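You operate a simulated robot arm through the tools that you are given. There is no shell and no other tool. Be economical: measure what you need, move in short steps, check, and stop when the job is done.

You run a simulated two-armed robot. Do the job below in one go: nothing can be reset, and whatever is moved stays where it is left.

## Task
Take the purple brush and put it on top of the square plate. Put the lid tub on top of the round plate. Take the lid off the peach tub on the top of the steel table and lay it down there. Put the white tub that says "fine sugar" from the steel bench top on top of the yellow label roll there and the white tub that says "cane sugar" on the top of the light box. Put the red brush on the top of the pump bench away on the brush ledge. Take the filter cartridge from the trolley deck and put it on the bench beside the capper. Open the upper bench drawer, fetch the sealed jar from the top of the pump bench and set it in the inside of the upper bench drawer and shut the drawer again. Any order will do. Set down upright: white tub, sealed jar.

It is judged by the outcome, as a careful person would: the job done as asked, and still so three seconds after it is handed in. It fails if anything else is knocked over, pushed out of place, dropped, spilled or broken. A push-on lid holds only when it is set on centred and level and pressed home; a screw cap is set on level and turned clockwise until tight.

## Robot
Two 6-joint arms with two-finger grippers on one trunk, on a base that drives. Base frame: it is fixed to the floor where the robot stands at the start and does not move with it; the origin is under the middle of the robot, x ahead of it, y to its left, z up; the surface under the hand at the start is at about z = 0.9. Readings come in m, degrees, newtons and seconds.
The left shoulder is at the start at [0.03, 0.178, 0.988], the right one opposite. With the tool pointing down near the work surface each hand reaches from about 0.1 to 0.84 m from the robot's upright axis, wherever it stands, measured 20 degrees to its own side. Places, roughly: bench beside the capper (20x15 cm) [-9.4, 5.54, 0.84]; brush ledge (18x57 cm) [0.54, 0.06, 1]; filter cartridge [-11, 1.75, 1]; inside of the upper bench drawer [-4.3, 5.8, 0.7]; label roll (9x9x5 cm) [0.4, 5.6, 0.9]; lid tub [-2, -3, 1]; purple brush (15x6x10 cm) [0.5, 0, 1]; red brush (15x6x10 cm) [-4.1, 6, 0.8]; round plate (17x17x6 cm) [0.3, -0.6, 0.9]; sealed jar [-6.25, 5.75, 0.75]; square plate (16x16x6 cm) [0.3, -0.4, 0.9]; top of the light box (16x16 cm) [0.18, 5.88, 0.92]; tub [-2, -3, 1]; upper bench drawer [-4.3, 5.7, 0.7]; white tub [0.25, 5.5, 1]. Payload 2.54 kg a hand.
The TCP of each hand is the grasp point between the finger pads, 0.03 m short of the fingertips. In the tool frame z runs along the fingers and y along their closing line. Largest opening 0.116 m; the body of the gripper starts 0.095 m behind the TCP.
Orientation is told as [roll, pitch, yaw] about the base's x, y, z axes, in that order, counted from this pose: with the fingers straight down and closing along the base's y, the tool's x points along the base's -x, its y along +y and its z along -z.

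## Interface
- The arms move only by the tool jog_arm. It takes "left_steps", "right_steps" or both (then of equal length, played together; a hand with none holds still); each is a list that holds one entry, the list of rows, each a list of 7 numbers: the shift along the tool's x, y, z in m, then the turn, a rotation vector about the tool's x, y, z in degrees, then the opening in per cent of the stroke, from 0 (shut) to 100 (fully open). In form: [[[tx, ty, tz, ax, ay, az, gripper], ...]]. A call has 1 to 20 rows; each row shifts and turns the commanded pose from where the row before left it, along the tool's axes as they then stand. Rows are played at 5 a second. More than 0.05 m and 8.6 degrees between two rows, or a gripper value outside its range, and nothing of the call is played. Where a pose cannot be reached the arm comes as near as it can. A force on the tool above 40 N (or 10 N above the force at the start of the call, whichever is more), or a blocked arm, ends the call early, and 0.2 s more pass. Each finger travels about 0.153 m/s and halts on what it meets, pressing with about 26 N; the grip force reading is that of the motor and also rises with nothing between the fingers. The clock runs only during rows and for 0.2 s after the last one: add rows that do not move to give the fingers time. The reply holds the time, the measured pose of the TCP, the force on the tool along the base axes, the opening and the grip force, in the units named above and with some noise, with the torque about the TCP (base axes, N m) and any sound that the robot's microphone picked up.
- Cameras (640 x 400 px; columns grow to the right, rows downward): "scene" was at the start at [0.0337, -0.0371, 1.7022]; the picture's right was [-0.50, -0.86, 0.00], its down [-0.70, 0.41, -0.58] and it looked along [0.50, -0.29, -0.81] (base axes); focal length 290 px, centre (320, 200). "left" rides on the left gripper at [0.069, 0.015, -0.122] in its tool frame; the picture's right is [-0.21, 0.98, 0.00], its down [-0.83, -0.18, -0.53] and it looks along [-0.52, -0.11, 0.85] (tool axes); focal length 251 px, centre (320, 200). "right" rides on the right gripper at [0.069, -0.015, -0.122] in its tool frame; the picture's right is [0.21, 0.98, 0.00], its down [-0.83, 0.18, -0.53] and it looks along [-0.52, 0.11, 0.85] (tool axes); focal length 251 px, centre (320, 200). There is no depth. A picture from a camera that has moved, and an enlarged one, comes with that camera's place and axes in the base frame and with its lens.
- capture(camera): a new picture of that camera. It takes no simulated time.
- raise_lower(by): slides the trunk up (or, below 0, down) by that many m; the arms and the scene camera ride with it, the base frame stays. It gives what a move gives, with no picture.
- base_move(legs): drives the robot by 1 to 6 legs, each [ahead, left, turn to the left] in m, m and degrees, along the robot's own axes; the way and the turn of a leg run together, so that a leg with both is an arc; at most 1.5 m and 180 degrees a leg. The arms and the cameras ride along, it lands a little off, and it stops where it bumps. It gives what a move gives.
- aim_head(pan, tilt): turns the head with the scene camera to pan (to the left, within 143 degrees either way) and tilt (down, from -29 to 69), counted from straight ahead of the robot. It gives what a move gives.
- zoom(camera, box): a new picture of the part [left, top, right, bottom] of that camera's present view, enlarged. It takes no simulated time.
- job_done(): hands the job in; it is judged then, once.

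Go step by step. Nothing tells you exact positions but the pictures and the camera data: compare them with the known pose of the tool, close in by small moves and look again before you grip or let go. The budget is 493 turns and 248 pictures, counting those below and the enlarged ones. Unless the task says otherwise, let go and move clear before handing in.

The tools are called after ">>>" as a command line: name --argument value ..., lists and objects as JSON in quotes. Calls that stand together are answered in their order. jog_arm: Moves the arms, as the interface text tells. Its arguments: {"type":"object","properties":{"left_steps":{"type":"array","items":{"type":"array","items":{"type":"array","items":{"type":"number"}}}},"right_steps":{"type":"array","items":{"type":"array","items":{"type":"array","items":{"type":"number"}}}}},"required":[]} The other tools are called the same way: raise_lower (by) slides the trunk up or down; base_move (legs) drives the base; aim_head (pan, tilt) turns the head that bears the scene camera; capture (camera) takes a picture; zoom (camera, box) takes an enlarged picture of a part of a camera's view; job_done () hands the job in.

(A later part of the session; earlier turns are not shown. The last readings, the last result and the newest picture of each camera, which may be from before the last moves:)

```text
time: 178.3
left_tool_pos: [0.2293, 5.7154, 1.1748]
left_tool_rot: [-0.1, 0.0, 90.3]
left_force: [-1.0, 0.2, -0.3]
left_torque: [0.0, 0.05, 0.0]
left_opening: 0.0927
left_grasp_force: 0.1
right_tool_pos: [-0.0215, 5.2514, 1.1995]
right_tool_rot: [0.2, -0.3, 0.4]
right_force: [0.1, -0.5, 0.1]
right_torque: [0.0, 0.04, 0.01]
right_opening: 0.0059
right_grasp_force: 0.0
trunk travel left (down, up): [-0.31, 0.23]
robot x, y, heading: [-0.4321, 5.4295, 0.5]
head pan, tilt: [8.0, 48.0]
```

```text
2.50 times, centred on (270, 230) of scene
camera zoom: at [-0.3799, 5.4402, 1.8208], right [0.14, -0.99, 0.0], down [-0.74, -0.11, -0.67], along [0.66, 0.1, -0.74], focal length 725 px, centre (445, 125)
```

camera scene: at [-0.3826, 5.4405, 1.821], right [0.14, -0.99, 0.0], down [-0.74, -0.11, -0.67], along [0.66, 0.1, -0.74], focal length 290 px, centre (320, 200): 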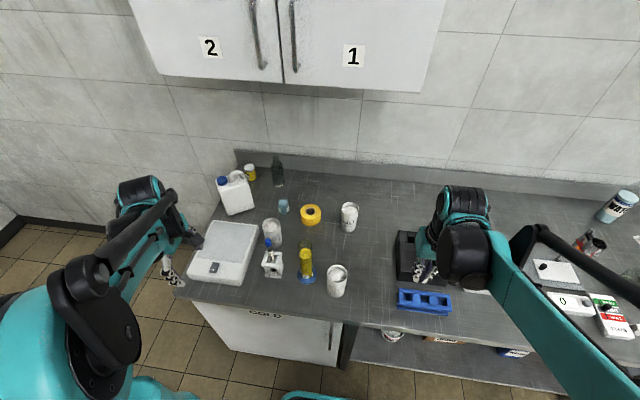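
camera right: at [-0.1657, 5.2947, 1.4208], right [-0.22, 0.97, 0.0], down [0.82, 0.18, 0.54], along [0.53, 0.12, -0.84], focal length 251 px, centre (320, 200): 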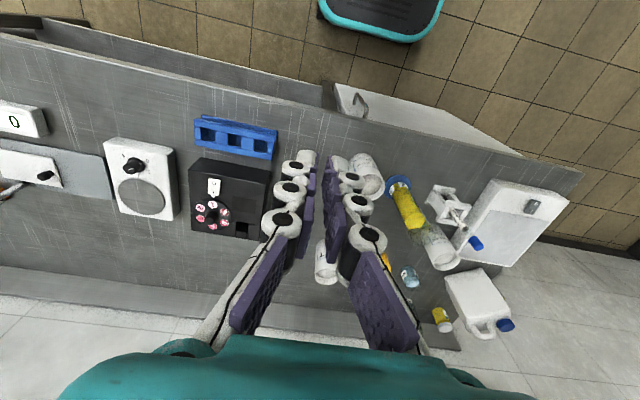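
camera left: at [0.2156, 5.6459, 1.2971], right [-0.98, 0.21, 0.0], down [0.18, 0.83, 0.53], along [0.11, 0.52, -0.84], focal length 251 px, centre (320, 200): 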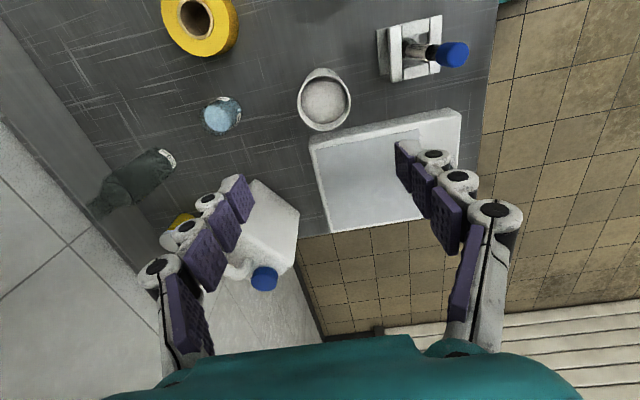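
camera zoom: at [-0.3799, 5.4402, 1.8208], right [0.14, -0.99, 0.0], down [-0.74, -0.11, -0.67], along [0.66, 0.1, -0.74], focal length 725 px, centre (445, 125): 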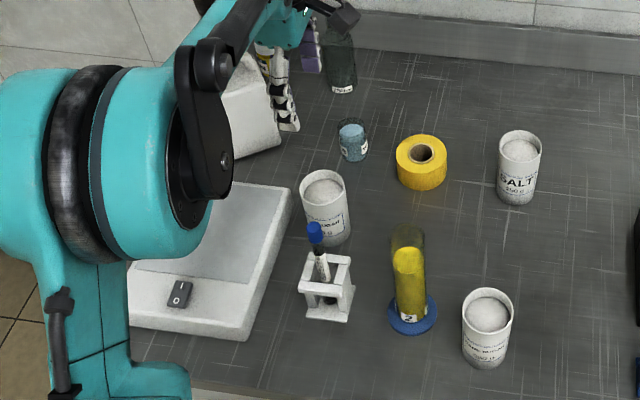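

>>> jog_arm --left_steps '[[[0.004, 0.003, 0.04, 0, 0, 0, 80], [0, 0, 0.04, 0, 0, 0, 80], [0, 0, 0.04, 0, 0, 0, 80], [0, 0, 0.01, 0, 0, 0, 80]]]'

>>> capture --camera "left"

```text
time: 179.3
left_tool_pos: [0.2272, 5.7123, 1.0472]
left_tool_rot: [-0.3, 0.0, 90.3]
left_force: [-0.8, -0.3, 0.1]
left_torque: [0.0, 0.0, 0.0]
left_opening: 0.0925
left_grasp_force: 0.1
right_tool_pos: [-0.0227, 5.2506, 1.1992]
right_tool_rot: [0.3, -0.3, 0.4]
right_force: [-1.5, 0.4, 1.0]
right_torque: [0.02, 0.01, 0.01]
right_opening: 0.0059
right_grasp_force: 0.1
trunk travel left (down, up): [-0.31, 0.23]
robot x, y, heading: [-0.4312, 5.4298, 0.5]
head pan, tilt: [8.0, 48.0]
```

```text
155 pictures are left
camera left: at [0.2125, 5.6441, 1.1691], right [-0.98, 0.21, 0.0], down [0.18, 0.83, 0.54], along [0.11, 0.52, -0.84], focal length 251 px, centre (320, 200)
```

left: 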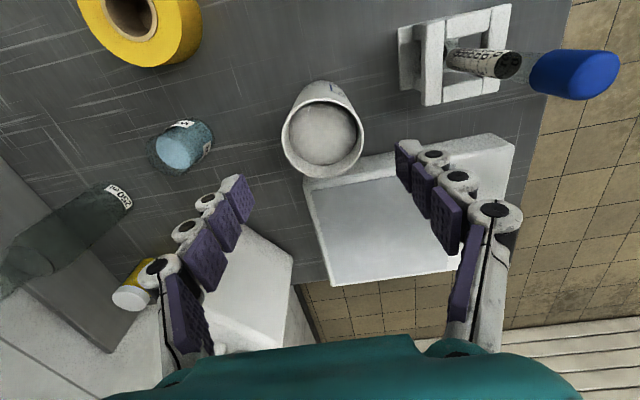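

>>> jog_arm --left_steps '[[[0.003, 0.003, 0.04, 0, 0, 0, 80], [0, 0, 0.04, 0, 0, 0, 80], [0, 0, 0.026, 0, 0, 0, 80], [0, 0, 0, 0, 0, 0, 80]]]'

>>> capture --camera "left"

```text
time: 180.3
left_tool_pos: [0.2251, 5.7097, 0.9416]
left_tool_rot: [-0.1, -0.1, 90.3]
left_force: [-0.2, -0.2, 0.6]
left_torque: [0.01, -0.01, 0.0]
left_opening: 0.093
left_grasp_force: 0.0
right_tool_pos: [-0.0243, 5.2509, 1.1994]
right_tool_rot: [0.4, -0.4, 0.4]
right_force: [-0.9, -0.1, -0.1]
right_torque: [0.02, 0.01, 0.0]
right_opening: 0.0058
right_grasp_force: 0.1
trunk travel left (down, up): [-0.31, 0.23]
robot x, y, heading: [-0.4324, 5.4275, 0.2]
head pan, tilt: [8.0, 48.0]
```

```text
154 pictures are left
camera left: at [0.2096, 5.6411, 1.063], right [-0.98, 0.21, 0.0], down [0.18, 0.83, 0.54], along [0.11, 0.52, -0.84], focal length 251 px, centre (320, 200)
```

left: 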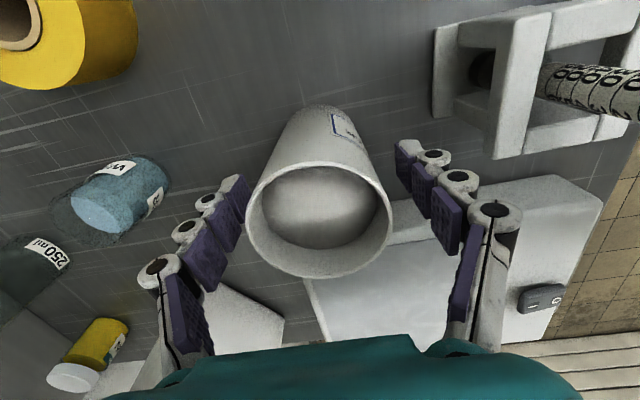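

>>> jog_arm --left_steps '[[[0, 0, 0, 0, 0, 0, 72], [0, 0, 0, 0, 0, 0, 66], [0, 0, 0, 0, 0, 0, 60], [0, 0, 0, 0, 0, 0, 54], [0, 0, 0, 0, 0, 0, 48], [0, 0, 0, 0, 0, 0, 40], [0, 0, 0, 0, 0, 0, 40]]]'

```text
time: 181.9
left_tool_pos: [0.2251, 5.71, 0.9415]
left_tool_rot: [-0.2, 0.0, 90.3]
left_force: [2.1, 0.6, 3.5]
left_torque: [-0.02, -0.03, -0.01]
left_opening: 0.0616
left_grasp_force: 26.2
right_tool_pos: [-0.0233, 5.2507, 1.1989]
right_tool_rot: [0.3, -0.4, 0.3]
right_force: [-0.6, 0.6, 0.4]
right_torque: [0.01, 0.02, -0.01]
right_opening: 0.006
right_grasp_force: 0.0
trunk travel left (down, up): [-0.31, 0.23]
robot x, y, heading: [-0.4303, 5.4299, 0.0]
head pan, tilt: [8.0, 48.0]
```

>>> jog_arm --left_steps '[[[0, 0, -0.03, 0, 0, 0, 40], [0, 0, -0.04, 0, 0, 0, 40], [0, 0, -0.045, 0, 0, 0, 40], [0, 0, -0.045, 0, 0, 0, 40], [0.03, -0.033, 0, 0, 0, 0, 40], [0.03, -0.033, 0, 0, 0, 0, 40], [0.03, -0.033, 0, 0, 0, 0, 40], [0.028, -0.032, 0, 0, 0, 0, 40]]]'

>>> capture --camera "left"

>>> zoom --camera "scene" --box '[220, 150, 400, 310]'

```text
time: 183.7
left_tool_pos: [0.3594, 5.5924, 1.0987]
left_tool_rot: [-0.2, -0.1, 90.3]
left_force: [0.4, -0.6, -4.1]
left_torque: [0.0, 0.01, -0.01]
left_opening: 0.0618
left_grasp_force: 26.4
right_tool_pos: [-0.0223, 5.2498, 1.1987]
right_tool_rot: [0.3, -0.3, 0.5]
right_force: [0.6, 0.0, 0.0]
right_torque: [-0.01, 0.04, -0.02]
right_opening: 0.0058
right_grasp_force: 0.1
trunk travel left (down, up): [-0.31, 0.23]
robot x, y, heading: [-0.4339, 5.4285, 0.2]
head pan, tilt: [8.0, 48.0]
```

```text
153 pictures are left
camera left: at [0.3446, 5.5235, 1.221], right [-0.98, 0.21, 0.0], down [0.18, 0.83, 0.54], along [0.11, 0.52, -0.84], focal length 251 px, centre (320, 200)
```

left: 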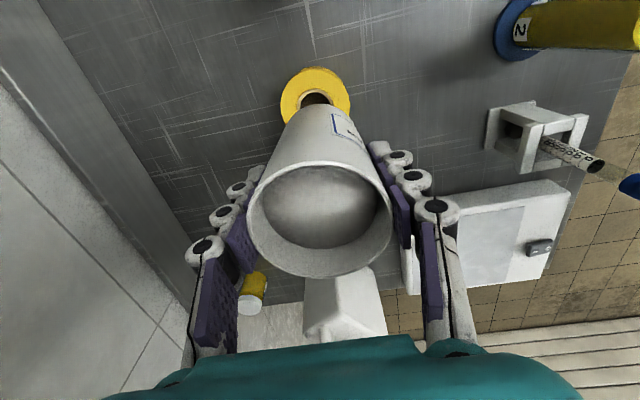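

```text
2.50 times, centred on (310, 230) of scene
camera zoom: at [-0.3793, 5.4394, 1.8208], right [0.14, -0.99, 0.0], down [-0.74, -0.11, -0.67], along [0.66, 0.1, -0.74], focal length 725 px, centre (345, 125)
```

zoom: 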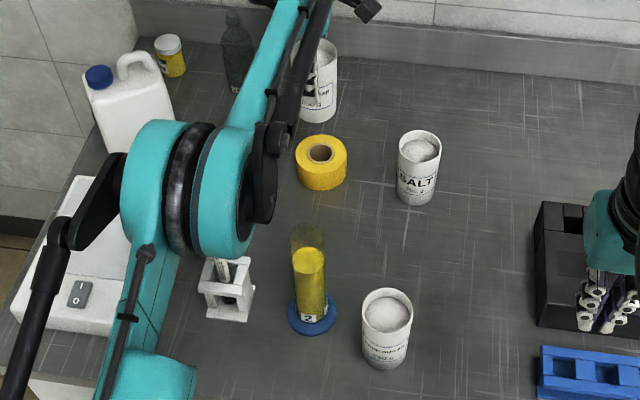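

>>> jog_arm --left_steps '[[[0.002, 0, 0.04, 0, 0, 0, 40], [0, 0, 0.03, 0, 0, 0, 40], [0, 0, 0.012, 0, 0, 0, 40], [0, 0, 0, 0, 0, 0, 40]]]'

>>> capture --camera "left"

>>> capture --camera "right"

```text
time: 184.7
left_tool_pos: [0.3566, 5.5912, 1.0177]
left_tool_rot: [0.0, 0.0, 90.3]
left_force: [-0.4, -0.6, -3.7]
left_torque: [-0.01, -0.02, -0.02]
left_opening: 0.0617
left_grasp_force: 26.0
right_tool_pos: [-0.0227, 5.25, 1.1994]
right_tool_rot: [0.3, -0.4, 0.4]
right_force: [0.0, -0.2, -0.3]
right_torque: [-0.02, 0.03, 0.02]
right_opening: 0.0058
right_grasp_force: 0.1
trunk travel left (down, up): [-0.31, 0.23]
robot x, y, heading: [-0.4302, 5.4298, 0.3]
head pan, tilt: [8.0, 48.0]
```

```text
151 pictures are left
camera left: at [0.3415, 5.5225, 1.1404], right [-0.98, 0.21, 0.0], down [0.18, 0.83, 0.53], along [0.11, 0.52, -0.84], focal length 251 px, centre (320, 200)
```

left: 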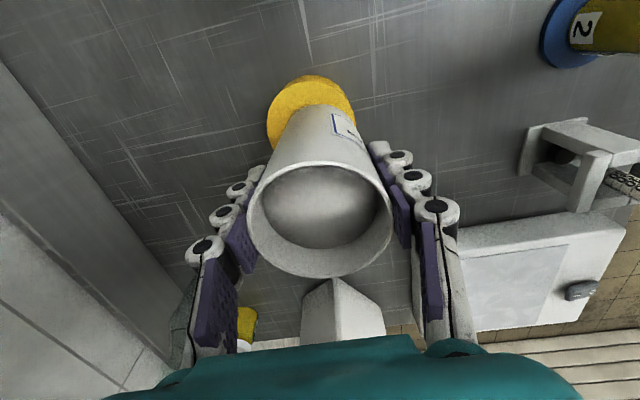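

```text
150 pictures are left
camera right: at [-0.0947, 5.235, 1.3207], right [-0.22, 0.97, 0.0], down [0.82, 0.18, 0.54], along [0.53, 0.12, -0.84], focal length 251 px, centre (320, 200)
```

right: 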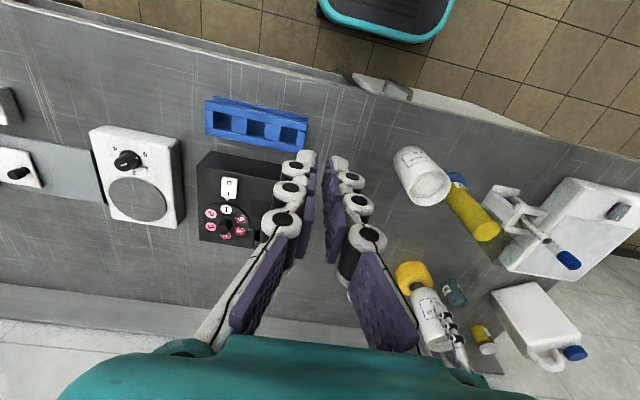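

>>> jog_arm --left_steps '[[[0.003, -0.002, 0.008, 0, 0, 0, 40], [0, 0, 0.006, 0, 0, 0, 40], [0, 0, 0.004, 0, 0, 0, 40], [0, 0, 0, 0, 0, 0, 40]]]'

>>> zoom --camera "right" --box '[380, 230, 500, 360]'

```text
time: 185.7
left_tool_pos: [0.3574, 5.5882, 1.0013]
left_tool_rot: [-0.1, -0.1, 90.3]
left_force: [-0.2, 0.3, -3.3]
left_torque: [0.02, 0.02, 0.01]
left_opening: 0.0618
left_grasp_force: 25.9
right_tool_pos: [-0.0217, 5.2505, 1.2001]
right_tool_rot: [0.2, -0.3, 0.4]
right_force: [-0.2, 0.7, -0.1]
right_torque: [-0.01, 0.01, -0.01]
right_opening: 0.0059
right_grasp_force: 0.1
trunk travel left (down, up): [-0.31, 0.23]
robot x, y, heading: [-0.4348, 5.4294, 0.2]
head pan, tilt: [8.0, 48.0]
```

```text
3.08 times, centred on (440, 295) of right
camera zoom: at [-0.0948, 5.2351, 1.3208], right [-0.22, 0.97, 0.0], down [0.82, 0.18, 0.54], along [0.53, 0.12, -0.84], focal length 774 px, centre (-49, -92)
```

zoom: 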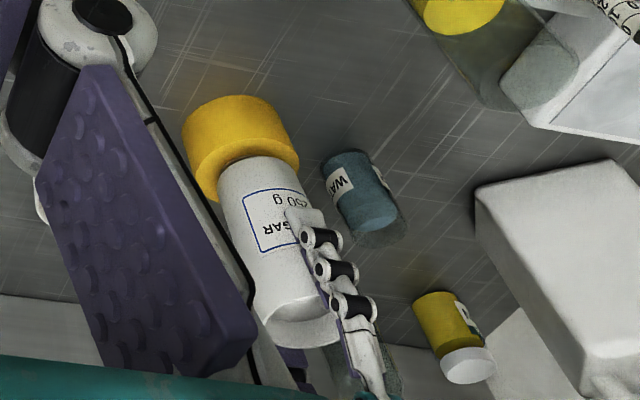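

The right camera shows the tub about 1 cm too far to +y over the roll. I correct and lower to contact.

>>> jog_arm --left_steps '[[[0.009, -0.003, 0, 0, 0, 0, 40], [0, 0, 0.003, 0, 0, 0, 40], [0, 0, 0, 0, 0, 0, 40]]]'

>>> zoom --camera "right" --box '[380, 230, 500, 360]'

>>> zoom --camera "left" --box '[220, 40, 420, 300]'

```text
time: 186.5
left_tool_pos: [0.3602, 5.5773, 0.9966]
left_tool_rot: [-0.1, 0.0, 90.3]
left_force: [0.4, -0.2, -3.7]
left_torque: [0.01, 0.0, 0.06]
left_opening: 0.0615
left_grasp_force: 26.1
right_tool_pos: [-0.0229, 5.2507, 1.1999]
right_tool_rot: [0.2, -0.3, 0.4]
right_force: [-0.2, 0.5, -0.2]
right_torque: [0.03, -0.01, -0.02]
right_opening: 0.0059
right_grasp_force: 0.1
trunk travel left (down, up): [-0.31, 0.23]
robot x, y, heading: [-0.4297, 5.4288, 0.4]
head pan, tilt: [8.0, 48.0]
```

```text
3.08 times, centred on (440, 295) of right
camera zoom: at [-0.0947, 5.2348, 1.3207], right [-0.22, 0.97, 0.0], down [0.82, 0.18, 0.54], along [0.53, 0.12, -0.84], focal length 774 px, centre (-49, -92)
```

zoom: 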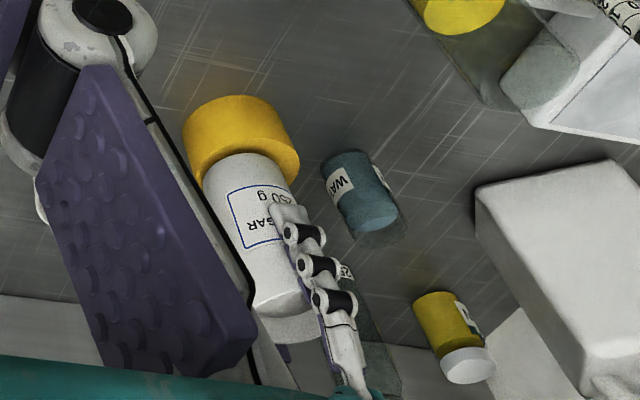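

```text
1.54 times, centred on (320, 170) of left
camera zoom: at [0.3458, 5.5087, 1.1185], right [-0.98, 0.21, 0.0], down [0.18, 0.83, 0.54], along [0.11, 0.52, -0.84], focal length 387 px, centre (320, 246)
```

zoom: 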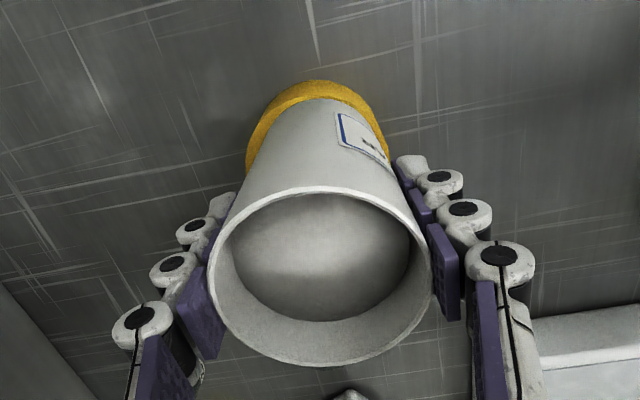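

>>> jog_arm --left_steps '[[[0, -0.001, 0.003, 0, 0, 0, 40], [0, 0, 0.003, 0, 0, 0, 40], [0, 0, 0, 0, 0, 0, 40]]]'

```text
time: 187.3
left_tool_pos: [0.3622, 5.5781, 0.9912]
left_tool_rot: [-0.2, 0.0, 90.3]
left_force: [-0.5, 0.5, -2.6]
left_torque: [-0.02, 0.02, 0.02]
left_opening: 0.0616
left_grasp_force: 25.7
right_tool_pos: [-0.0234, 5.2505, 1.1987]
right_tool_rot: [0.3, -0.4, 0.3]
right_force: [0.8, 0.0, 0.0]
right_torque: [0.0, -0.01, 0.02]
right_opening: 0.0059
right_grasp_force: 0.1
trunk travel left (down, up): [-0.31, 0.23]
robot x, y, heading: [-0.4318, 5.4286, 0.2]
head pan, tilt: [8.0, 48.0]
```

>>> jog_arm --left_steps '[[[0, 0, 0.003, 0, 0, 0, 40], [0, 0, 0.003, 0, 0, 0, 40], [0, 0, 0, 0, 0, 0, 40]]]'

```text
time: 188.1
left_tool_pos: [0.3615, 5.5783, 0.9871]
left_tool_rot: [-0.3, -0.1, 90.3]
left_force: [6.3, 1.0, 19.8]
left_torque: [0.13, -0.21, -0.05]
left_opening: 0.0617
left_grasp_force: 25.6
right_tool_pos: [-0.0249, 5.2505, 1.201]
right_tool_rot: [0.3, -0.5, 0.4]
right_force: [0.0, 0.4, 0.3]
right_torque: [-0.01, 0.02, -0.02]
right_opening: 0.0058
right_grasp_force: 0.0
trunk travel left (down, up): [-0.31, 0.23]
robot x, y, heading: [-0.4361, 5.4255, 0.0]
head pan, tilt: [8.0, 48.0]
```

>>> jog_arm --left_steps '[[[0, 0, -0.002, 0, 0, 0, 50], [0, 0, 0, 0, 0, 0, 60], [0, 0, 0, 0, 0, 0, 70], [0, 0, 0, 0, 0, 0, 82], [0, 0, 0, 0, 0, 0, 82], [0, 0, -0.04, 0, 0, 0, 82], [0, 0, -0.04, 0, 0, 0, 82], [0, 0, -0.04, 0, 0, 0, 82], [0, 0, -0.04, 0, 0, 0, 82]]]'

>>> capture --camera "left"

>>> zoom --camera "right" --box '[380, 130, 540, 360]'

```text
time: 190.1
left_tool_pos: [0.3599, 5.5794, 1.1487]
left_tool_rot: [-0.2, 0.0, 90.2]
left_force: [-0.4, -0.3, 0.4]
left_torque: [0.01, -0.01, -0.04]
left_opening: 0.0953
left_grasp_force: 0.0
right_tool_pos: [-0.0243, 5.2505, 1.2003]
right_tool_rot: [0.3, -0.4, 0.4]
right_force: [-0.1, -0.5, 0.1]
right_torque: [-0.02, 0.0, 0.04]
right_opening: 0.0058
right_grasp_force: 0.1
trunk travel left (down, up): [-0.31, 0.23]
robot x, y, heading: [-0.4329, 5.4291, 0.2]
head pan, tilt: [8.0, 48.0]
```

```text
146 pictures are left
camera left: at [0.345, 5.5097, 1.2707], right [-0.98, 0.21, 0.0], down [0.18, 0.83, 0.54], along [0.11, 0.52, -0.84], focal length 251 px, centre (320, 200)
```

left: 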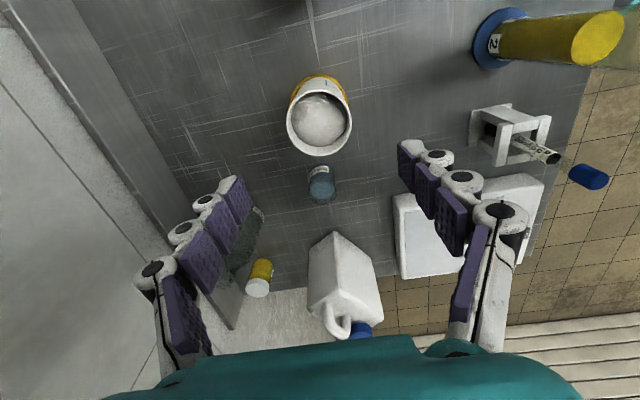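

```text
1.74 times, centred on (460, 245) of right
camera zoom: at [-0.0957, 5.2348, 1.321], right [-0.22, 0.97, 0.0], down [0.82, 0.18, 0.54], along [0.53, 0.12, -0.84], focal length 437 px, centre (76, 122)
```

zoom: 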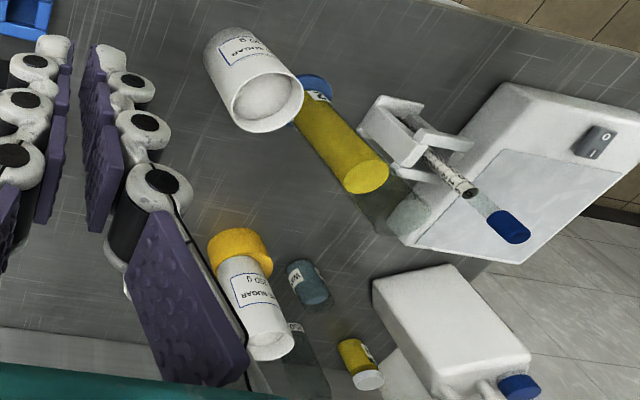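

FINE SUGAR stands on the roll. Now the left hand goes above CANE SUGAR at (0.066,5.457).

>>> jog_arm --left_steps '[[[0, 0, -0.04, 0, 0, 0, 80], [0, 0, -0.02, 0, 0, 0, 80], [0.0174, 0.042, 0, 0, 0, 0, 80], [0.0174, 0.042, 0, 0, 0, 0, 80], [0.0174, 0.042, 0, 0, 0, 0, 80], [0.0174, 0.042, 0, 0, 0, 0, 80], [0.0174, 0.042, 0, 0, 0, 0, 80], [0.0174, 0.042, 0, 0, 0, 0, 80], [0.0174, 0.042, 0, 0, 0, 0, 80]]]'

>>> capture --camera "left"

>>> capture --camera "right"

```text
time: 192.3
left_tool_pos: [0.0815, 5.439, 1.1806]
left_tool_rot: [1.2, -0.6, 89.4]
left_force: [0.1, -0.9, 0.5]
left_torque: [0.01, -0.04, -0.02]
left_opening: 0.093
left_grasp_force: 0.1
left hand out of reach, approached as far as the arm can: row 1, 2
right_tool_pos: [0.0018, 5.238, 1.1913]
right_tool_rot: [0.7, 0.7, -0.1]
right_force: [1.0, -0.3, -0.4]
right_torque: [0.07, 0.04, -0.01]
right_opening: 0.0061
right_grasp_force: 0.0
trunk travel left (down, up): [-0.31, 0.23]
robot x, y, heading: [-0.4249, 5.4326, -0.7]
head pan, tilt: [8.0, 48.0]
stopped in row 9 (left hand): the arm was blocked; the commanded pose is now the measured one
```

```text
144 pictures are left
camera left: at [0.0702, 5.3687, 1.3029], right [-0.97, 0.23, 0.02], down [0.2, 0.82, 0.54], along [0.1, 0.53, -0.84], focal length 251 px, centre (320, 200)
```

left: 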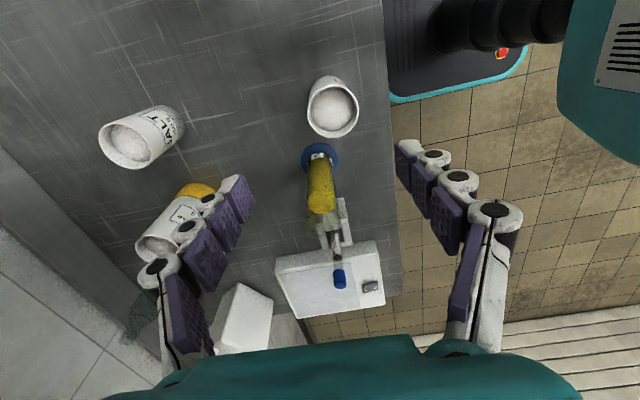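

```text
143 pictures are left
camera right: at [-0.0658, 5.2229, 1.3126], right [-0.21, 0.98, 0.02], down [0.83, 0.17, 0.53], along [0.51, 0.12, -0.85], focal length 251 px, centre (320, 200)
```

right: 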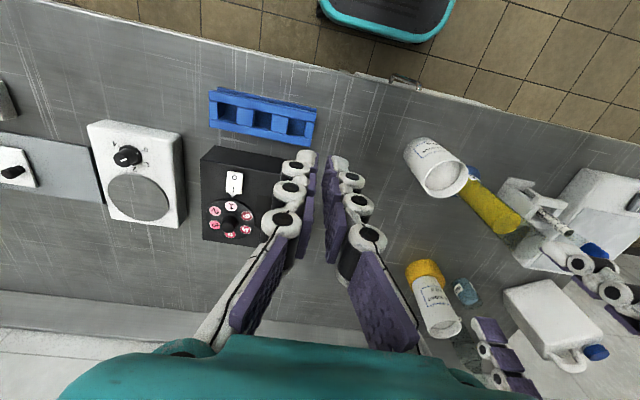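

The arms touched; I pull the right arm away to the right, then go on.

>>> jog_arm --right_steps '[[[0, -0.04, 0, 0, 0, 0, 5], [0, -0.04, 0, 0, 0, 0, 5], [0, -0.04, 0, 0, 0, 0, 5], [0, -0.04, 0, 0, 0, 0, 5], [0, -0.04, 0, 0, 0, 0, 5]]]'

>>> jog_arm --left_steps '[[[0, 0, 0, -1.2, 0.6, 1.0, 80]]]'

>>> capture --camera "scene"

```text
time: 193.7
left_tool_pos: [0.0788, 5.4403, 1.1808]
left_tool_rot: [1.0, -0.5, 89.5]
left_force: [-0.3, 0.6, -0.8]
left_torque: [0.01, 0.02, -0.02]
left_opening: 0.093
left_grasp_force: 0.1
right_tool_pos: [-0.0042, 5.0391, 1.1914]
right_tool_rot: [0.6, 0.5, -0.1]
right_force: [1.7, -0.1, -0.3]
right_torque: [0.06, 0.07, 0.0]
right_opening: 0.0059
right_grasp_force: 0.2
trunk travel left (down, up): [-0.31, 0.23]
robot x, y, heading: [-0.4274, 5.4266, -0.4]
head pan, tilt: [8.0, 48.0]
stopped in row 5 (right hand): the arm was blocked; the commanded pose is now the measured one
```

```text
time: 194.1
left_tool_pos: [0.077, 5.444, 1.1821]
left_tool_rot: [2.1, 0.3, 88.7]
left_force: [0.8, -0.5, -0.2]
left_torque: [0.01, 0.0, 0.01]
left_opening: 0.0927
left_grasp_force: 0.0
right_tool_pos: [-0.0051, 5.0418, 1.1903]
right_tool_rot: [0.6, 0.5, 0.1]
right_force: [-0.4, 0.5, -0.5]
right_torque: [0.01, 0.0, 0.0]
right_opening: 0.0056
right_grasp_force: 0.0
trunk travel left (down, up): [-0.31, 0.23]
robot x, y, heading: [-0.4275, 5.4295, -0.0]
head pan, tilt: [8.0, 48.0]
```

```text
142 pictures are left
camera scene: at [-0.3516, 5.4324, 1.8195], right [0.14, -0.99, -0.01], down [-0.75, -0.1, -0.66], along [0.65, 0.1, -0.75], focal length 290 px, centre (320, 200)
```

scene: 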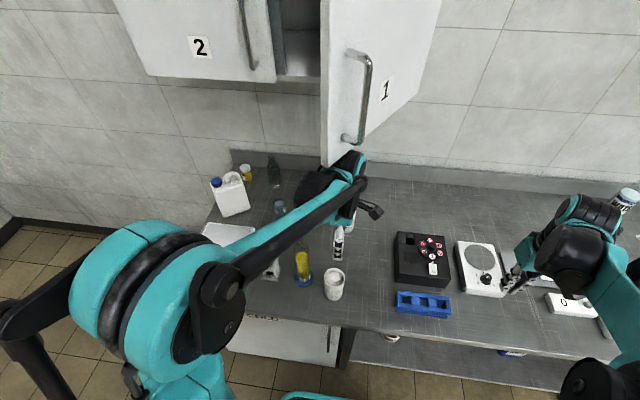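

The left wrist snagged cupboard door 1 and drew it open; I'll have to shut that again. First I lower the left hand clear of it and look.

>>> jog_arm --left_steps '[[[0, 0, 0.03, 0, 0, 0, 80], [0, 0, 0.03, 0, 0, 0, 80]]]'

>>> aim_head --pan 0 --tilt 25

>>> capture --camera "scene"

>>> capture --camera "left"

```text
time: 194.7
left_tool_pos: [0.0656, 5.446, 1.1308]
left_tool_rot: [1.4, 0.4, 88.9]
left_force: [0.9, 0.8, -0.3]
left_torque: [0.03, 0.11, 0.0]
left_opening: 0.0924
left_grasp_force: 0.0
right_tool_pos: [-0.0152, 5.0449, 1.197]
right_tool_rot: [0.4, -0.2, 0.2]
right_force: [1.6, -0.6, -0.3]
right_torque: [0.04, 0.16, -0.01]
right_opening: 0.0057
right_grasp_force: 0.0
trunk travel left (down, up): [-0.31, 0.23]
robot x, y, heading: [-0.4285, 5.4268, -0.3]
head pan, tilt: [8.0, 48.0]
```

```text
time: 195.6
left_tool_pos: [0.0593, 5.4467, 1.1314]
left_tool_rot: [1.2, 0.4, 88.8]
left_force: [0.7, 0.6, -0.7]
left_torque: [0.0, 0.04, 0.01]
left_opening: 0.0928
left_grasp_force: 0.1
right_tool_pos: [-0.0211, 5.0468, 1.1987]
right_tool_rot: [0.3, -0.4, 0.2]
right_force: [0.4, -0.2, -0.2]
right_torque: [0.03, 0.02, 0.0]
right_opening: 0.0057
right_grasp_force: 0.0
trunk travel left (down, up): [-0.31, 0.23]
robot x, y, heading: [-0.4311, 5.4337, 0.0]
head pan, tilt: [0.0, 25.0]
```

```text
141 pictures are left
camera scene: at [-0.3642, 5.429, 1.8556], right [0.0, -1.0, 0.0], down [-0.42, 0.0, -0.91], along [0.91, 0.0, -0.42], focal length 290 px, centre (320, 200)
```

scene: 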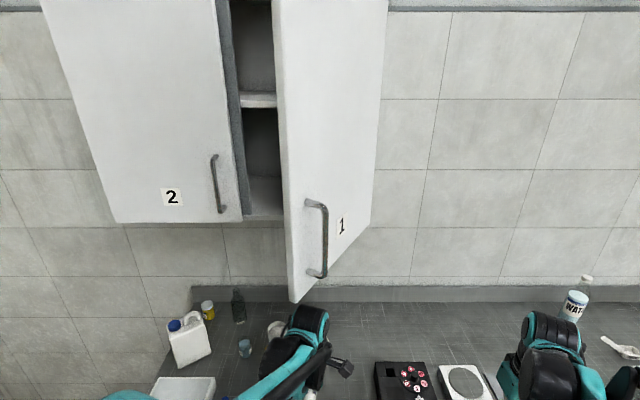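

```text
140 pictures are left
camera left: at [0.0454, 5.3799, 1.254], right [-0.97, 0.24, 0.02], down [0.21, 0.83, 0.52], along [0.11, 0.51, -0.85], focal length 251 px, centre (320, 200)
```

left: 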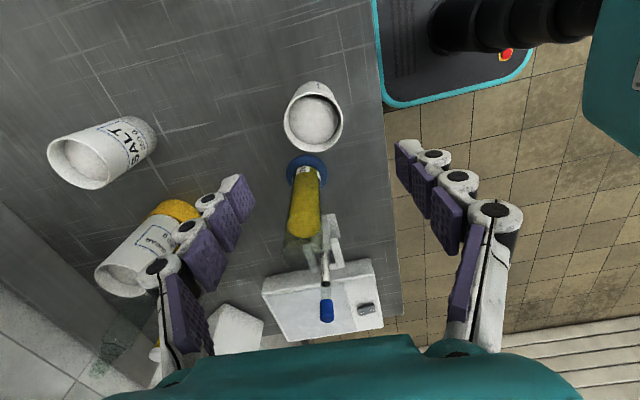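

Door 1 is about 54° open (hinge near (0.33,5.28), bottom z≈1.46). I'll finish the cane tub at low height first, then push the door shut with the right hand. I level the left hand and lower over CANE.

>>> jog_arm --left_steps '[[[-0.01, -0.007, 0.02, 0.4, 1.2, -1.4, 80], [0, 0, 0.04, 0, 0, 0, 80], [0, 0, 0.02, 0, 0, 0, 80]]]'

>>> capture --camera "left"

```text
time: 196.4
left_tool_pos: [0.0644, 5.456, 1.0517]
left_tool_rot: [0.6, 1.7, 90.1]
left_force: [-0.3, 0.5, 0.4]
left_torque: [0.01, -0.03, 0.05]
left_opening: 0.0927
left_grasp_force: 0.2
right_tool_pos: [-0.0209, 5.0461, 1.2004]
right_tool_rot: [0.3, -0.4, 0.1]
right_force: [-0.7, -0.2, -0.4]
right_torque: [0.01, -0.04, -0.04]
right_opening: 0.0057
right_grasp_force: 0.0
trunk travel left (down, up): [-0.31, 0.23]
robot x, y, heading: [-0.4281, 5.4288, -0.1]
head pan, tilt: [0.0, 25.0]
```

```text
139 pictures are left
camera left: at [0.0513, 5.3904, 1.1757], right [-0.98, 0.21, 0.01], down [0.19, 0.84, 0.51], along [0.1, 0.5, -0.86], focal length 251 px, centre (320, 200)
```

left: 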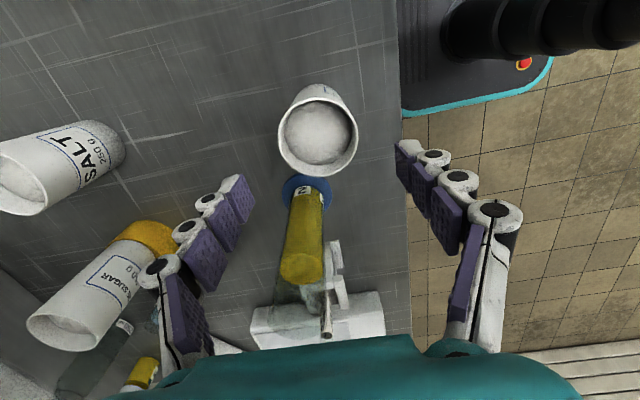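

>>> jog_arm --left_steps '[[[0.003, 0, 0.03, 0.6, -1.7, 0, 80], [0, 0, 0.04, 0, 0, 0, 80], [0, 0, 0.04, 0, 0, 0, 80], [0, 0, 0, 0, 0, 0, 80]]]'

>>> capture --camera "left"

```text
time: 197.4
left_tool_pos: [0.0633, 5.4491, 0.943]
left_tool_rot: [0.1, 0.0, 90.0]
left_force: [-0.5, -0.1, 0.3]
left_torque: [0.02, -0.04, -0.01]
left_opening: 0.093
left_grasp_force: 0.0
right_tool_pos: [-0.023, 5.0462, 1.2004]
right_tool_rot: [0.3, -0.5, 0.1]
right_force: [0.5, -0.7, 0.3]
right_torque: [-0.03, -0.03, -0.03]
right_opening: 0.0057
right_grasp_force: 0.0
trunk travel left (down, up): [-0.31, 0.23]
robot x, y, heading: [-0.4284, 5.4268, -0.3]
head pan, tilt: [0.0, 25.0]
```

```text
138 pictures are left
camera left: at [0.0488, 5.3808, 1.0649], right [-0.98, 0.21, 0.0], down [0.18, 0.83, 0.53], along [0.11, 0.52, -0.85], focal length 251 px, centre (320, 200)
```

left: 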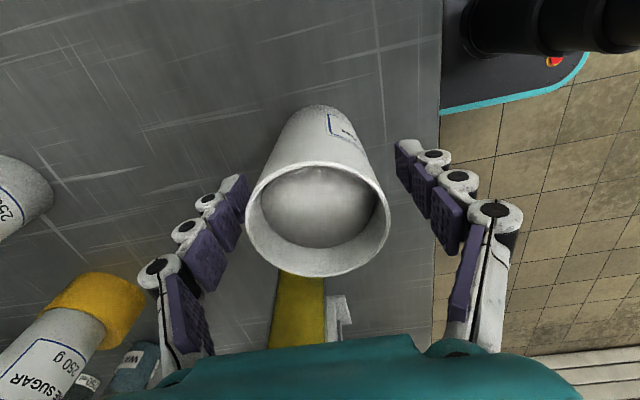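

>>> jog_arm --left_steps '[[[0, 0, 0, 0, 0, 0, 72], [0, 0, 0, 0, 0, 0, 66], [0, 0, 0, 0, 0, 0, 60], [0, 0, 0, 0, 0, 0, 54], [0, 0, 0, 0, 0, 0, 48], [0, 0, 0, 0, 0, 0, 40], [0, 0, 0, 0, 0, 0, 40], [0, 0, -0.03, 0, 0, 0, 40], [0, 0, -0.04, 0, 0, 0, 40], [0, 0, -0.04, 0, 0, 0, 40], [0, 0, -0.03, 0, 0, 0, 40]]]'

>>> capture --camera "left"

```text
time: 199.8
left_tool_pos: [0.0638, 5.4492, 1.0825]
left_tool_rot: [0.1, 0.0, 90.2]
left_force: [-0.4, 0.8, -3.0]
left_torque: [0.0, -0.02, -0.01]
left_opening: 0.0619
left_grasp_force: 26.0
right_tool_pos: [-0.0228, 5.0457, 1.1992]
right_tool_rot: [0.3, -0.5, 0.1]
right_force: [-0.1, 0.6, -0.5]
right_torque: [0.01, -0.03, -0.01]
right_opening: 0.0058
right_grasp_force: 0.1
trunk travel left (down, up): [-0.31, 0.23]
robot x, y, heading: [-0.4303, 5.431, -0.2]
head pan, tilt: [0.0, 25.0]
```

```text
137 pictures are left
camera left: at [0.0502, 5.3811, 1.2042], right [-0.98, 0.21, 0.0], down [0.18, 0.83, 0.53], along [0.11, 0.52, -0.85], focal length 251 px, centre (320, 200)
```

left: 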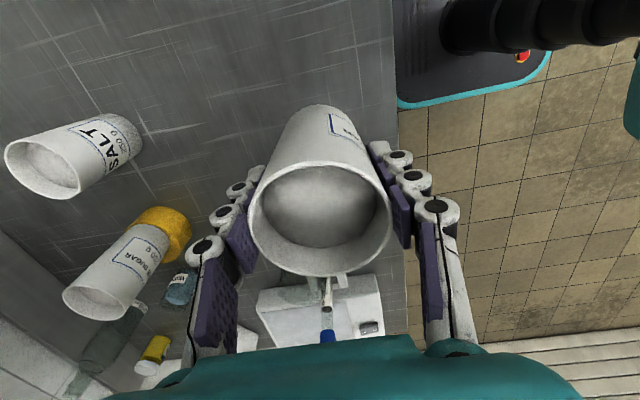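

Held and lifted. I route it around the front of the cylinder and vial to the light box.

>>> jog_arm --left_steps '[[[0, 0.045, 0, 0, 0, 0, 40], [0, 0.045, 0, 0, 0, 0, 40], [-0.045, 0.003, 0, 0, 0, 0, 40], [-0.045, 0, 0, 0, 0, 0, 40], [-0.045, 0, 0, 0, 0, 0, 40], [-0.045, 0, 0, 0, 0, 0, 40], [-0.045, 0, 0, 0, 0, 0, 40], [-0.045, 0, 0, 0, 0, 0, 40], [-0.045, 0, 0, 0, 0, 0, 40], [-0.045, 0, 0, 0, 0, 0, 40], [-0.045, 0, 0, 0, 0, 0, 40], [-0.01, -0.04, 0, 0, 0, 0, 40], [0, -0.045, 0, 0, 0, 0, 40], [0, -0.045, 0, 0, 0, 0, 40], [0, -0.045, 0, 0, 0, 0, 40], [0, -0.018, 0, 0, 0, 0, 40]]]'

>>> aim_head --pan 20 --tilt 50

>>> capture --camera "left"

>>> capture --camera "scene"

```text
time: 203.2
left_tool_pos: [0.1642, 5.8669, 1.0836]
left_tool_rot: [0.2, 0.0, 90.2]
left_force: [0.4, 0.0, -2.7]
left_torque: [0.01, 0.0, -0.01]
left_opening: 0.0617
left_grasp_force: 26.0
right_tool_pos: [-0.0214, 5.0468, 1.2006]
right_tool_rot: [0.3, -0.4, 0.2]
right_force: [-0.6, 0.4, 0.2]
right_torque: [0.0, 0.0, 0.01]
right_opening: 0.006
right_grasp_force: 0.1
trunk travel left (down, up): [-0.31, 0.23]
robot x, y, heading: [-0.4303, 5.4279, -0.1]
head pan, tilt: [0.0, 25.0]
```

```text
time: 204.1
left_tool_pos: [0.1645, 5.8679, 1.0847]
left_tool_rot: [0.3, 0.0, 90.1]
left_force: [-0.1, 0.1, -3.0]
left_torque: [-0.01, -0.02, 0.03]
left_opening: 0.0615
left_grasp_force: 26.4
right_tool_pos: [-0.0209, 5.0471, 1.2002]
right_tool_rot: [0.2, -0.3, 0.1]
right_force: [0.7, 0.0, -0.2]
right_torque: [-0.02, 0.01, -0.02]
right_opening: 0.0056
right_grasp_force: 0.0
trunk travel left (down, up): [-0.31, 0.23]
robot x, y, heading: [-0.4295, 5.4247, -0.3]
head pan, tilt: [20.0, 50.0]
```

```text
136 pictures are left
camera left: at [0.1497, 5.7983, 1.2057], right [-0.98, 0.21, 0.0], down [0.18, 0.83, 0.53], along [0.11, 0.52, -0.85], focal length 251 px, centre (320, 200)
```

left: 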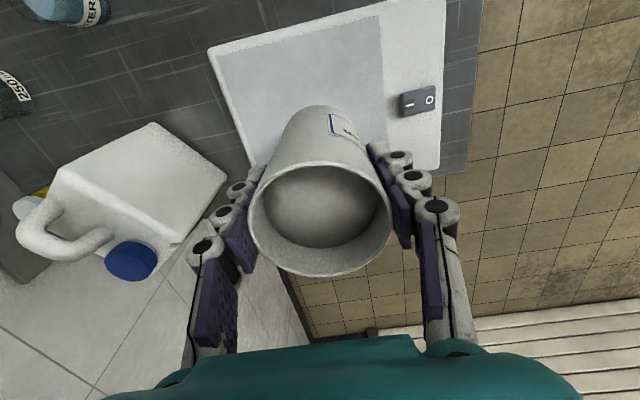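

```text
135 pictures are left
camera scene: at [-0.3842, 5.4557, 1.8182], right [0.34, -0.94, 0.0], down [-0.72, -0.26, -0.64], along [0.6, 0.22, -0.77], focal length 290 px, centre (320, 200)
```

scene: 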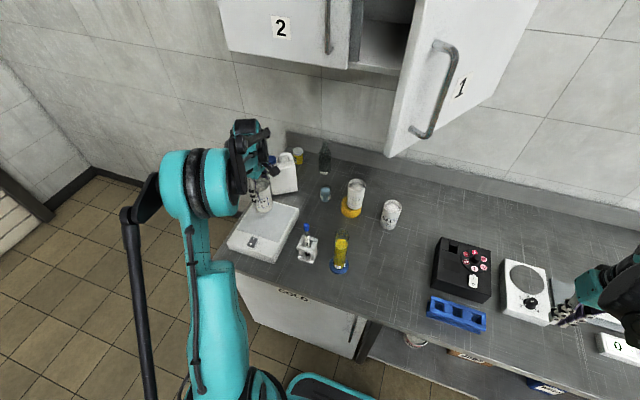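

>>> jog_arm --left_steps '[[[0.004, 0, 0.04, 0, 0, 0, 40], [0, 0, 0.03, 0, 0, 0, 40], [0, 0, 0.006, 0, 0, 0, 40], [0, 0, 0.004, 0, 0, 0, 40], [0, 0, 0, 0, 0, 0, 40]]]'

>>> zoom --camera "scene" --box '[210, 140, 350, 280]'

```text
time: 205.3
left_tool_pos: [0.1631, 5.8631, 1.0029]
left_tool_rot: [0.2, 0.0, 90.1]
left_force: [0.7, 0.2, -2.9]
left_torque: [0.01, 0.0, -0.02]
left_opening: 0.0615
left_grasp_force: 26.0
right_tool_pos: [-0.0214, 5.0467, 1.1994]
right_tool_rot: [0.3, -0.4, 0.1]
right_force: [-0.2, -0.7, -0.2]
right_torque: [0.03, -0.02, 0.03]
right_opening: 0.006
right_grasp_force: 0.0
trunk travel left (down, up): [-0.31, 0.23]
robot x, y, heading: [-0.4263, 5.429, 0.1]
head pan, tilt: [20.0, 50.0]
```

```text
2.86 times, centred on (280, 210) of scene
camera zoom: at [-0.3846, 5.4555, 1.8182], right [0.34, -0.94, 0.0], down [-0.72, -0.26, -0.64], along [0.6, 0.22, -0.77], focal length 829 px, centre (434, 171)
```

zoom: 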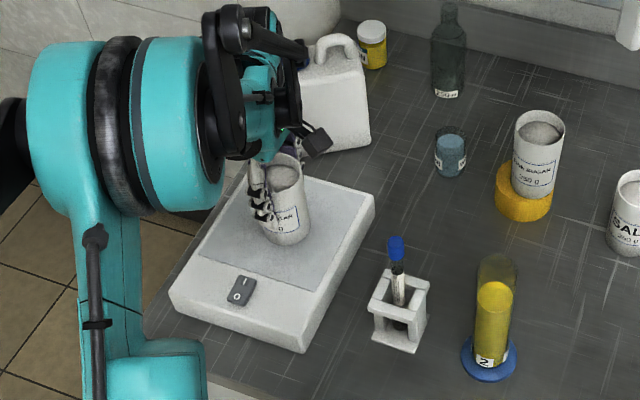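

>>> jog_arm --left_steps '[[[0, 0, 0.004, 0, 0, 0, 40], [0, 0, 0.004, 0, 0, 0, 40], [0, 0, 0, 0, 0, 0, 40]]]'

```text
time: 206.1
left_tool_pos: [0.1622, 5.8627, 0.9944]
left_tool_rot: [0.3, 0.0, 90.1]
left_force: [0.8, 0.1, -3.4]
left_torque: [0.03, 0.01, -0.02]
left_opening: 0.0621
left_grasp_force: 26.0
right_tool_pos: [-0.0212, 5.0463, 1.1998]
right_tool_rot: [0.4, -0.5, 0.0]
right_force: [-0.1, 0.2, 0.0]
right_torque: [0.0, 0.03, -0.02]
right_opening: 0.0059
right_grasp_force: 0.1
trunk travel left (down, up): [-0.31, 0.23]
robot x, y, heading: [-0.4279, 5.4326, -0.2]
head pan, tilt: [20.0, 50.0]
```

>>> jog_arm --left_steps '[[[0, 0, 0.003, 0, 0, 0, 40], [0, 0, 0.003, 0, 0, 0, 40], [0, 0, 0.003, 0, 0, 0, 40], [0, 0, 0, 0, 0, 0, 40]]]'

```text
time: 207.1
left_tool_pos: [0.162, 5.8626, 0.9875]
left_tool_rot: [0.1, -0.1, 90.1]
left_force: [3.0, 2.2, 19.6]
left_torque: [0.24, -0.17, 0.0]
left_opening: 0.0615
left_grasp_force: 26.3
right_tool_pos: [-0.0237, 5.0465, 1.2005]
right_tool_rot: [0.5, -0.5, 0.1]
right_force: [0.9, 0.6, 0.1]
right_torque: [0.01, 0.01, -0.01]
right_opening: 0.0056
right_grasp_force: 0.0
trunk travel left (down, up): [-0.31, 0.23]
robot x, y, heading: [-0.4258, 5.4298, -0.2]
head pan, tilt: [20.0, 50.0]
```

Contact; I release and withdraw at low height.

>>> jog_arm --left_steps '[[[0, 0, -0.002, 0, 0, 0, 50], [0, 0, 0, 0, 0, 0, 60], [0, 0, 0, 0, 0, 0, 70], [0, 0, 0, 0, 0, 0, 82], [0, 0, 0, 0, 0, 0, 82], [0, 0, -0.04, 0, 0, 0, 82], [0, 0, -0.04, 0, 0, 0, 82], [0, 0, -0.04, 0, 0, 0, 82], [0, 0.045, 0, 0, 0, 0, 82], [0, 0.045, 0, 0, 0, 0, 82], [0, 0.045, 0, 0, 0, 0, 82], [0, 0.045, 0, 0, 0, 0, 82], [0, 0.04, 0, 0, 0, 0, 60], [0, 0.04, 0, 0, 0, 0, 40]]]'

>>> capture --camera "scene"

```text
time: 210.1
left_tool_pos: [-0.0979, 5.8623, 1.1095]
left_tool_rot: [0.2, -0.1, 90.1]
left_force: [0.1, 0.3, 0.4]
left_torque: [-0.02, -0.04, 0.02]
left_opening: 0.0466
left_grasp_force: 0.0
right_tool_pos: [-0.0226, 5.0461, 1.2003]
right_tool_rot: [0.3, -0.5, 0.0]
right_force: [-0.4, -0.5, -0.2]
right_torque: [0.04, -0.03, 0.0]
right_opening: 0.0058
right_grasp_force: 0.1
trunk travel left (down, up): [-0.31, 0.23]
robot x, y, heading: [-0.4253, 5.4254, -0.2]
head pan, tilt: [20.0, 50.0]
```

```text
133 pictures are left
camera scene: at [-0.3868, 5.4551, 1.8182], right [0.34, -0.94, 0.0], down [-0.72, -0.26, -0.64], along [0.61, 0.22, -0.77], focal length 290 px, centre (320, 200)
```

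scene: 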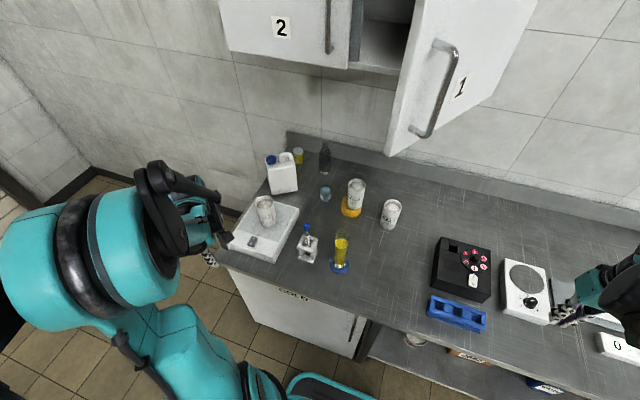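

Both tubs are placed. Now I shut the cupboard door: raise the trunk and turn the right hand, fingers closed, to point forward.

>>> raise_lower --by 0.18

>>> jog_arm --right_steps '[[[0.02, 0, 0, 0, 0, -7.5, 0], [0.02, 0, 0, 0, 0, -7.5, 0], [0, 0, 0, 0, 0, -7.5, 0], [0, 0, 0, 0, 0, -7.5, 0], [0, 0, 0, 0, -8.2, 0, 0], [0, 0, 0, 0, -8.2, 0, 0], [0, 0, 0, 0, -8.2, 0, 0], [0, 0, 0, 0, -8.2, 0, 0], [0, 0, 0, 0, -8.2, 0, 0], [0, 0, 0, 0, -8.2, 0, 0], [0, 0, 0, 0, -8.2, 0, 0], [0, 0, 0, 0, -8.2, 0, 0], [0, 0, 0, 0, -8.2, 0, 0], [0, 0, 0, 0, -8.2, 0, 0]]]'

>>> aim_head --pan -5 --tilt 35

>>> capture --camera "scene"

```text
time: 212.1
left_tool_pos: [-0.0963, 5.8617, 1.2882]
left_tool_rot: [0.2, 0.0, 90.1]
left_force: [-0.1, 0.5, 0.2]
left_torque: [0.0, 0.02, -0.04]
left_opening: 0.0463
left_grasp_force: 0.1
right_tool_pos: [-0.0217, 5.0466, 1.3793]
right_tool_rot: [0.2, -0.4, 0.2]
right_force: [0.4, -0.2, 0.5]
right_torque: [0.02, 0.01, -0.02]
right_opening: 0.0058
right_grasp_force: 0.1
trunk travel left (down, up): [-0.49, 0.05]
robot x, y, heading: [-0.4268, 5.4336, -0.1]
head pan, tilt: [20.0, 50.0]
```

```text
time: 215.1
left_tool_pos: [-0.0962, 5.8601, 1.2896]
left_tool_rot: [0.2, -0.2, 90.1]
left_force: [0.1, -0.4, -0.1]
left_torque: [0.01, 0.01, -0.01]
left_opening: 0.0462
left_grasp_force: 0.1
right_tool_pos: [-0.0579, 5.035, 1.3913]
right_tool_rot: [0.9, -82.5, 29.2]
right_force: [0.0, 0.1, -0.5]
right_torque: [-0.02, 0.0, 0.04]
right_opening: 0.0001
right_grasp_force: 26.1
right hand out of reach, approached as far as the arm can: row 14
trunk travel left (down, up): [-0.49, 0.05]
robot x, y, heading: [-0.4283, 5.4303, -0.1]
head pan, tilt: [20.0, 50.0]
```

```text
time: 216.0
left_tool_pos: [-0.0954, 5.8625, 1.2885]
left_tool_rot: [0.2, 0.1, 90.1]
left_force: [-0.3, -0.4, -0.2]
left_torque: [0.0, -0.02, 0.01]
left_opening: 0.0463
left_grasp_force: 0.1
right_tool_pos: [-0.0577, 5.0373, 1.3931]
right_tool_rot: [0.7, -82.3, 29.6]
right_force: [-0.2, 0.0, -0.2]
right_torque: [0.02, 0.01, 0.0]
right_opening: 0.0
right_grasp_force: 26.4
trunk travel left (down, up): [-0.49, 0.05]
robot x, y, heading: [-0.4275, 5.4315, 0.0]
head pan, tilt: [-5.0, 35.0]
```

```text
132 pictures are left
camera scene: at [-0.3695, 5.4216, 2.0199], right [-0.09, -1.0, 0.0], down [-0.57, 0.05, -0.82], along [0.82, -0.07, -0.57], focal length 290 px, centre (320, 200)
```

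scene: 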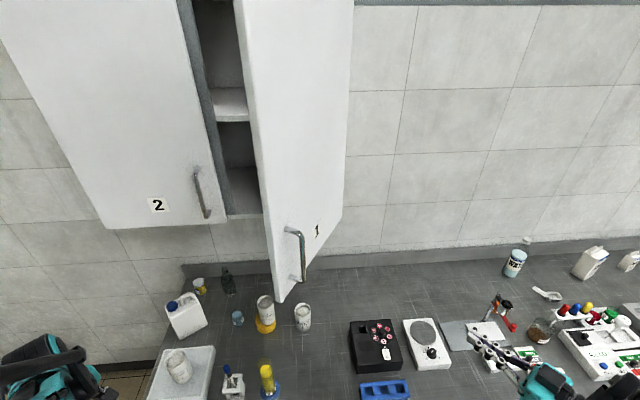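

>>> jog_arm --right_steps '[[[-0.0201, 0.0258, 0.0298, 0, 0, 0, 0], [-0.0201, 0.0258, 0.0298, 0, 0, 0, 0], [-0.0201, 0.0258, 0.0298, 0, 0, 0, 0], [-0.0201, 0.0258, 0.0298, 0, 0, 0, 0], [-0.0201, 0.0258, 0.0298, 0, 0, 0, 0], [-0.0201, 0.0258, 0.0298, 0, 0, 0, 0], [-0.0201, 0.0258, 0.0298, 0, 0, 0, 0], [-0.0201, 0.0258, 0.0298, 0, 0, 0, 0]]]'

>>> capture --camera "scene"

```text
time: 217.8
left_tool_pos: [-0.0959, 5.862, 1.2886]
left_tool_rot: [0.3, 0.0, 90.1]
left_force: [-0.7, 0.4, -1.2]
left_torque: [0.01, -0.01, -0.01]
left_opening: 0.0466
left_grasp_force: 0.0
right_tool_pos: [0.0594, 5.3453, 1.5211]
right_tool_rot: [0.2, -82.5, 29.8]
right_force: [0.7, 0.4, 0.5]
right_torque: [0.04, 0.05, 0.01]
right_opening: 0.0001
right_grasp_force: 25.3
trunk travel left (down, up): [-0.49, 0.05]
robot x, y, heading: [-0.4287, 5.4312, 0.2]
head pan, tilt: [-5.0, 35.0]
```

```text
131 pictures are left
camera scene: at [-0.3695, 5.4221, 2.0199], right [-0.09, -1.0, 0.0], down [-0.57, 0.05, -0.82], along [0.82, -0.07, -0.57], focal length 290 px, centre (320, 200)
```

scene: 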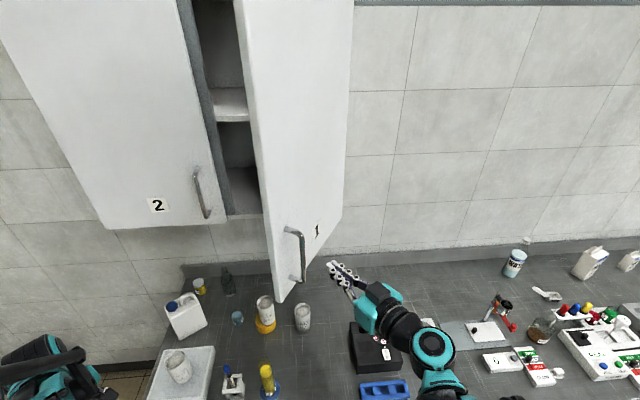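

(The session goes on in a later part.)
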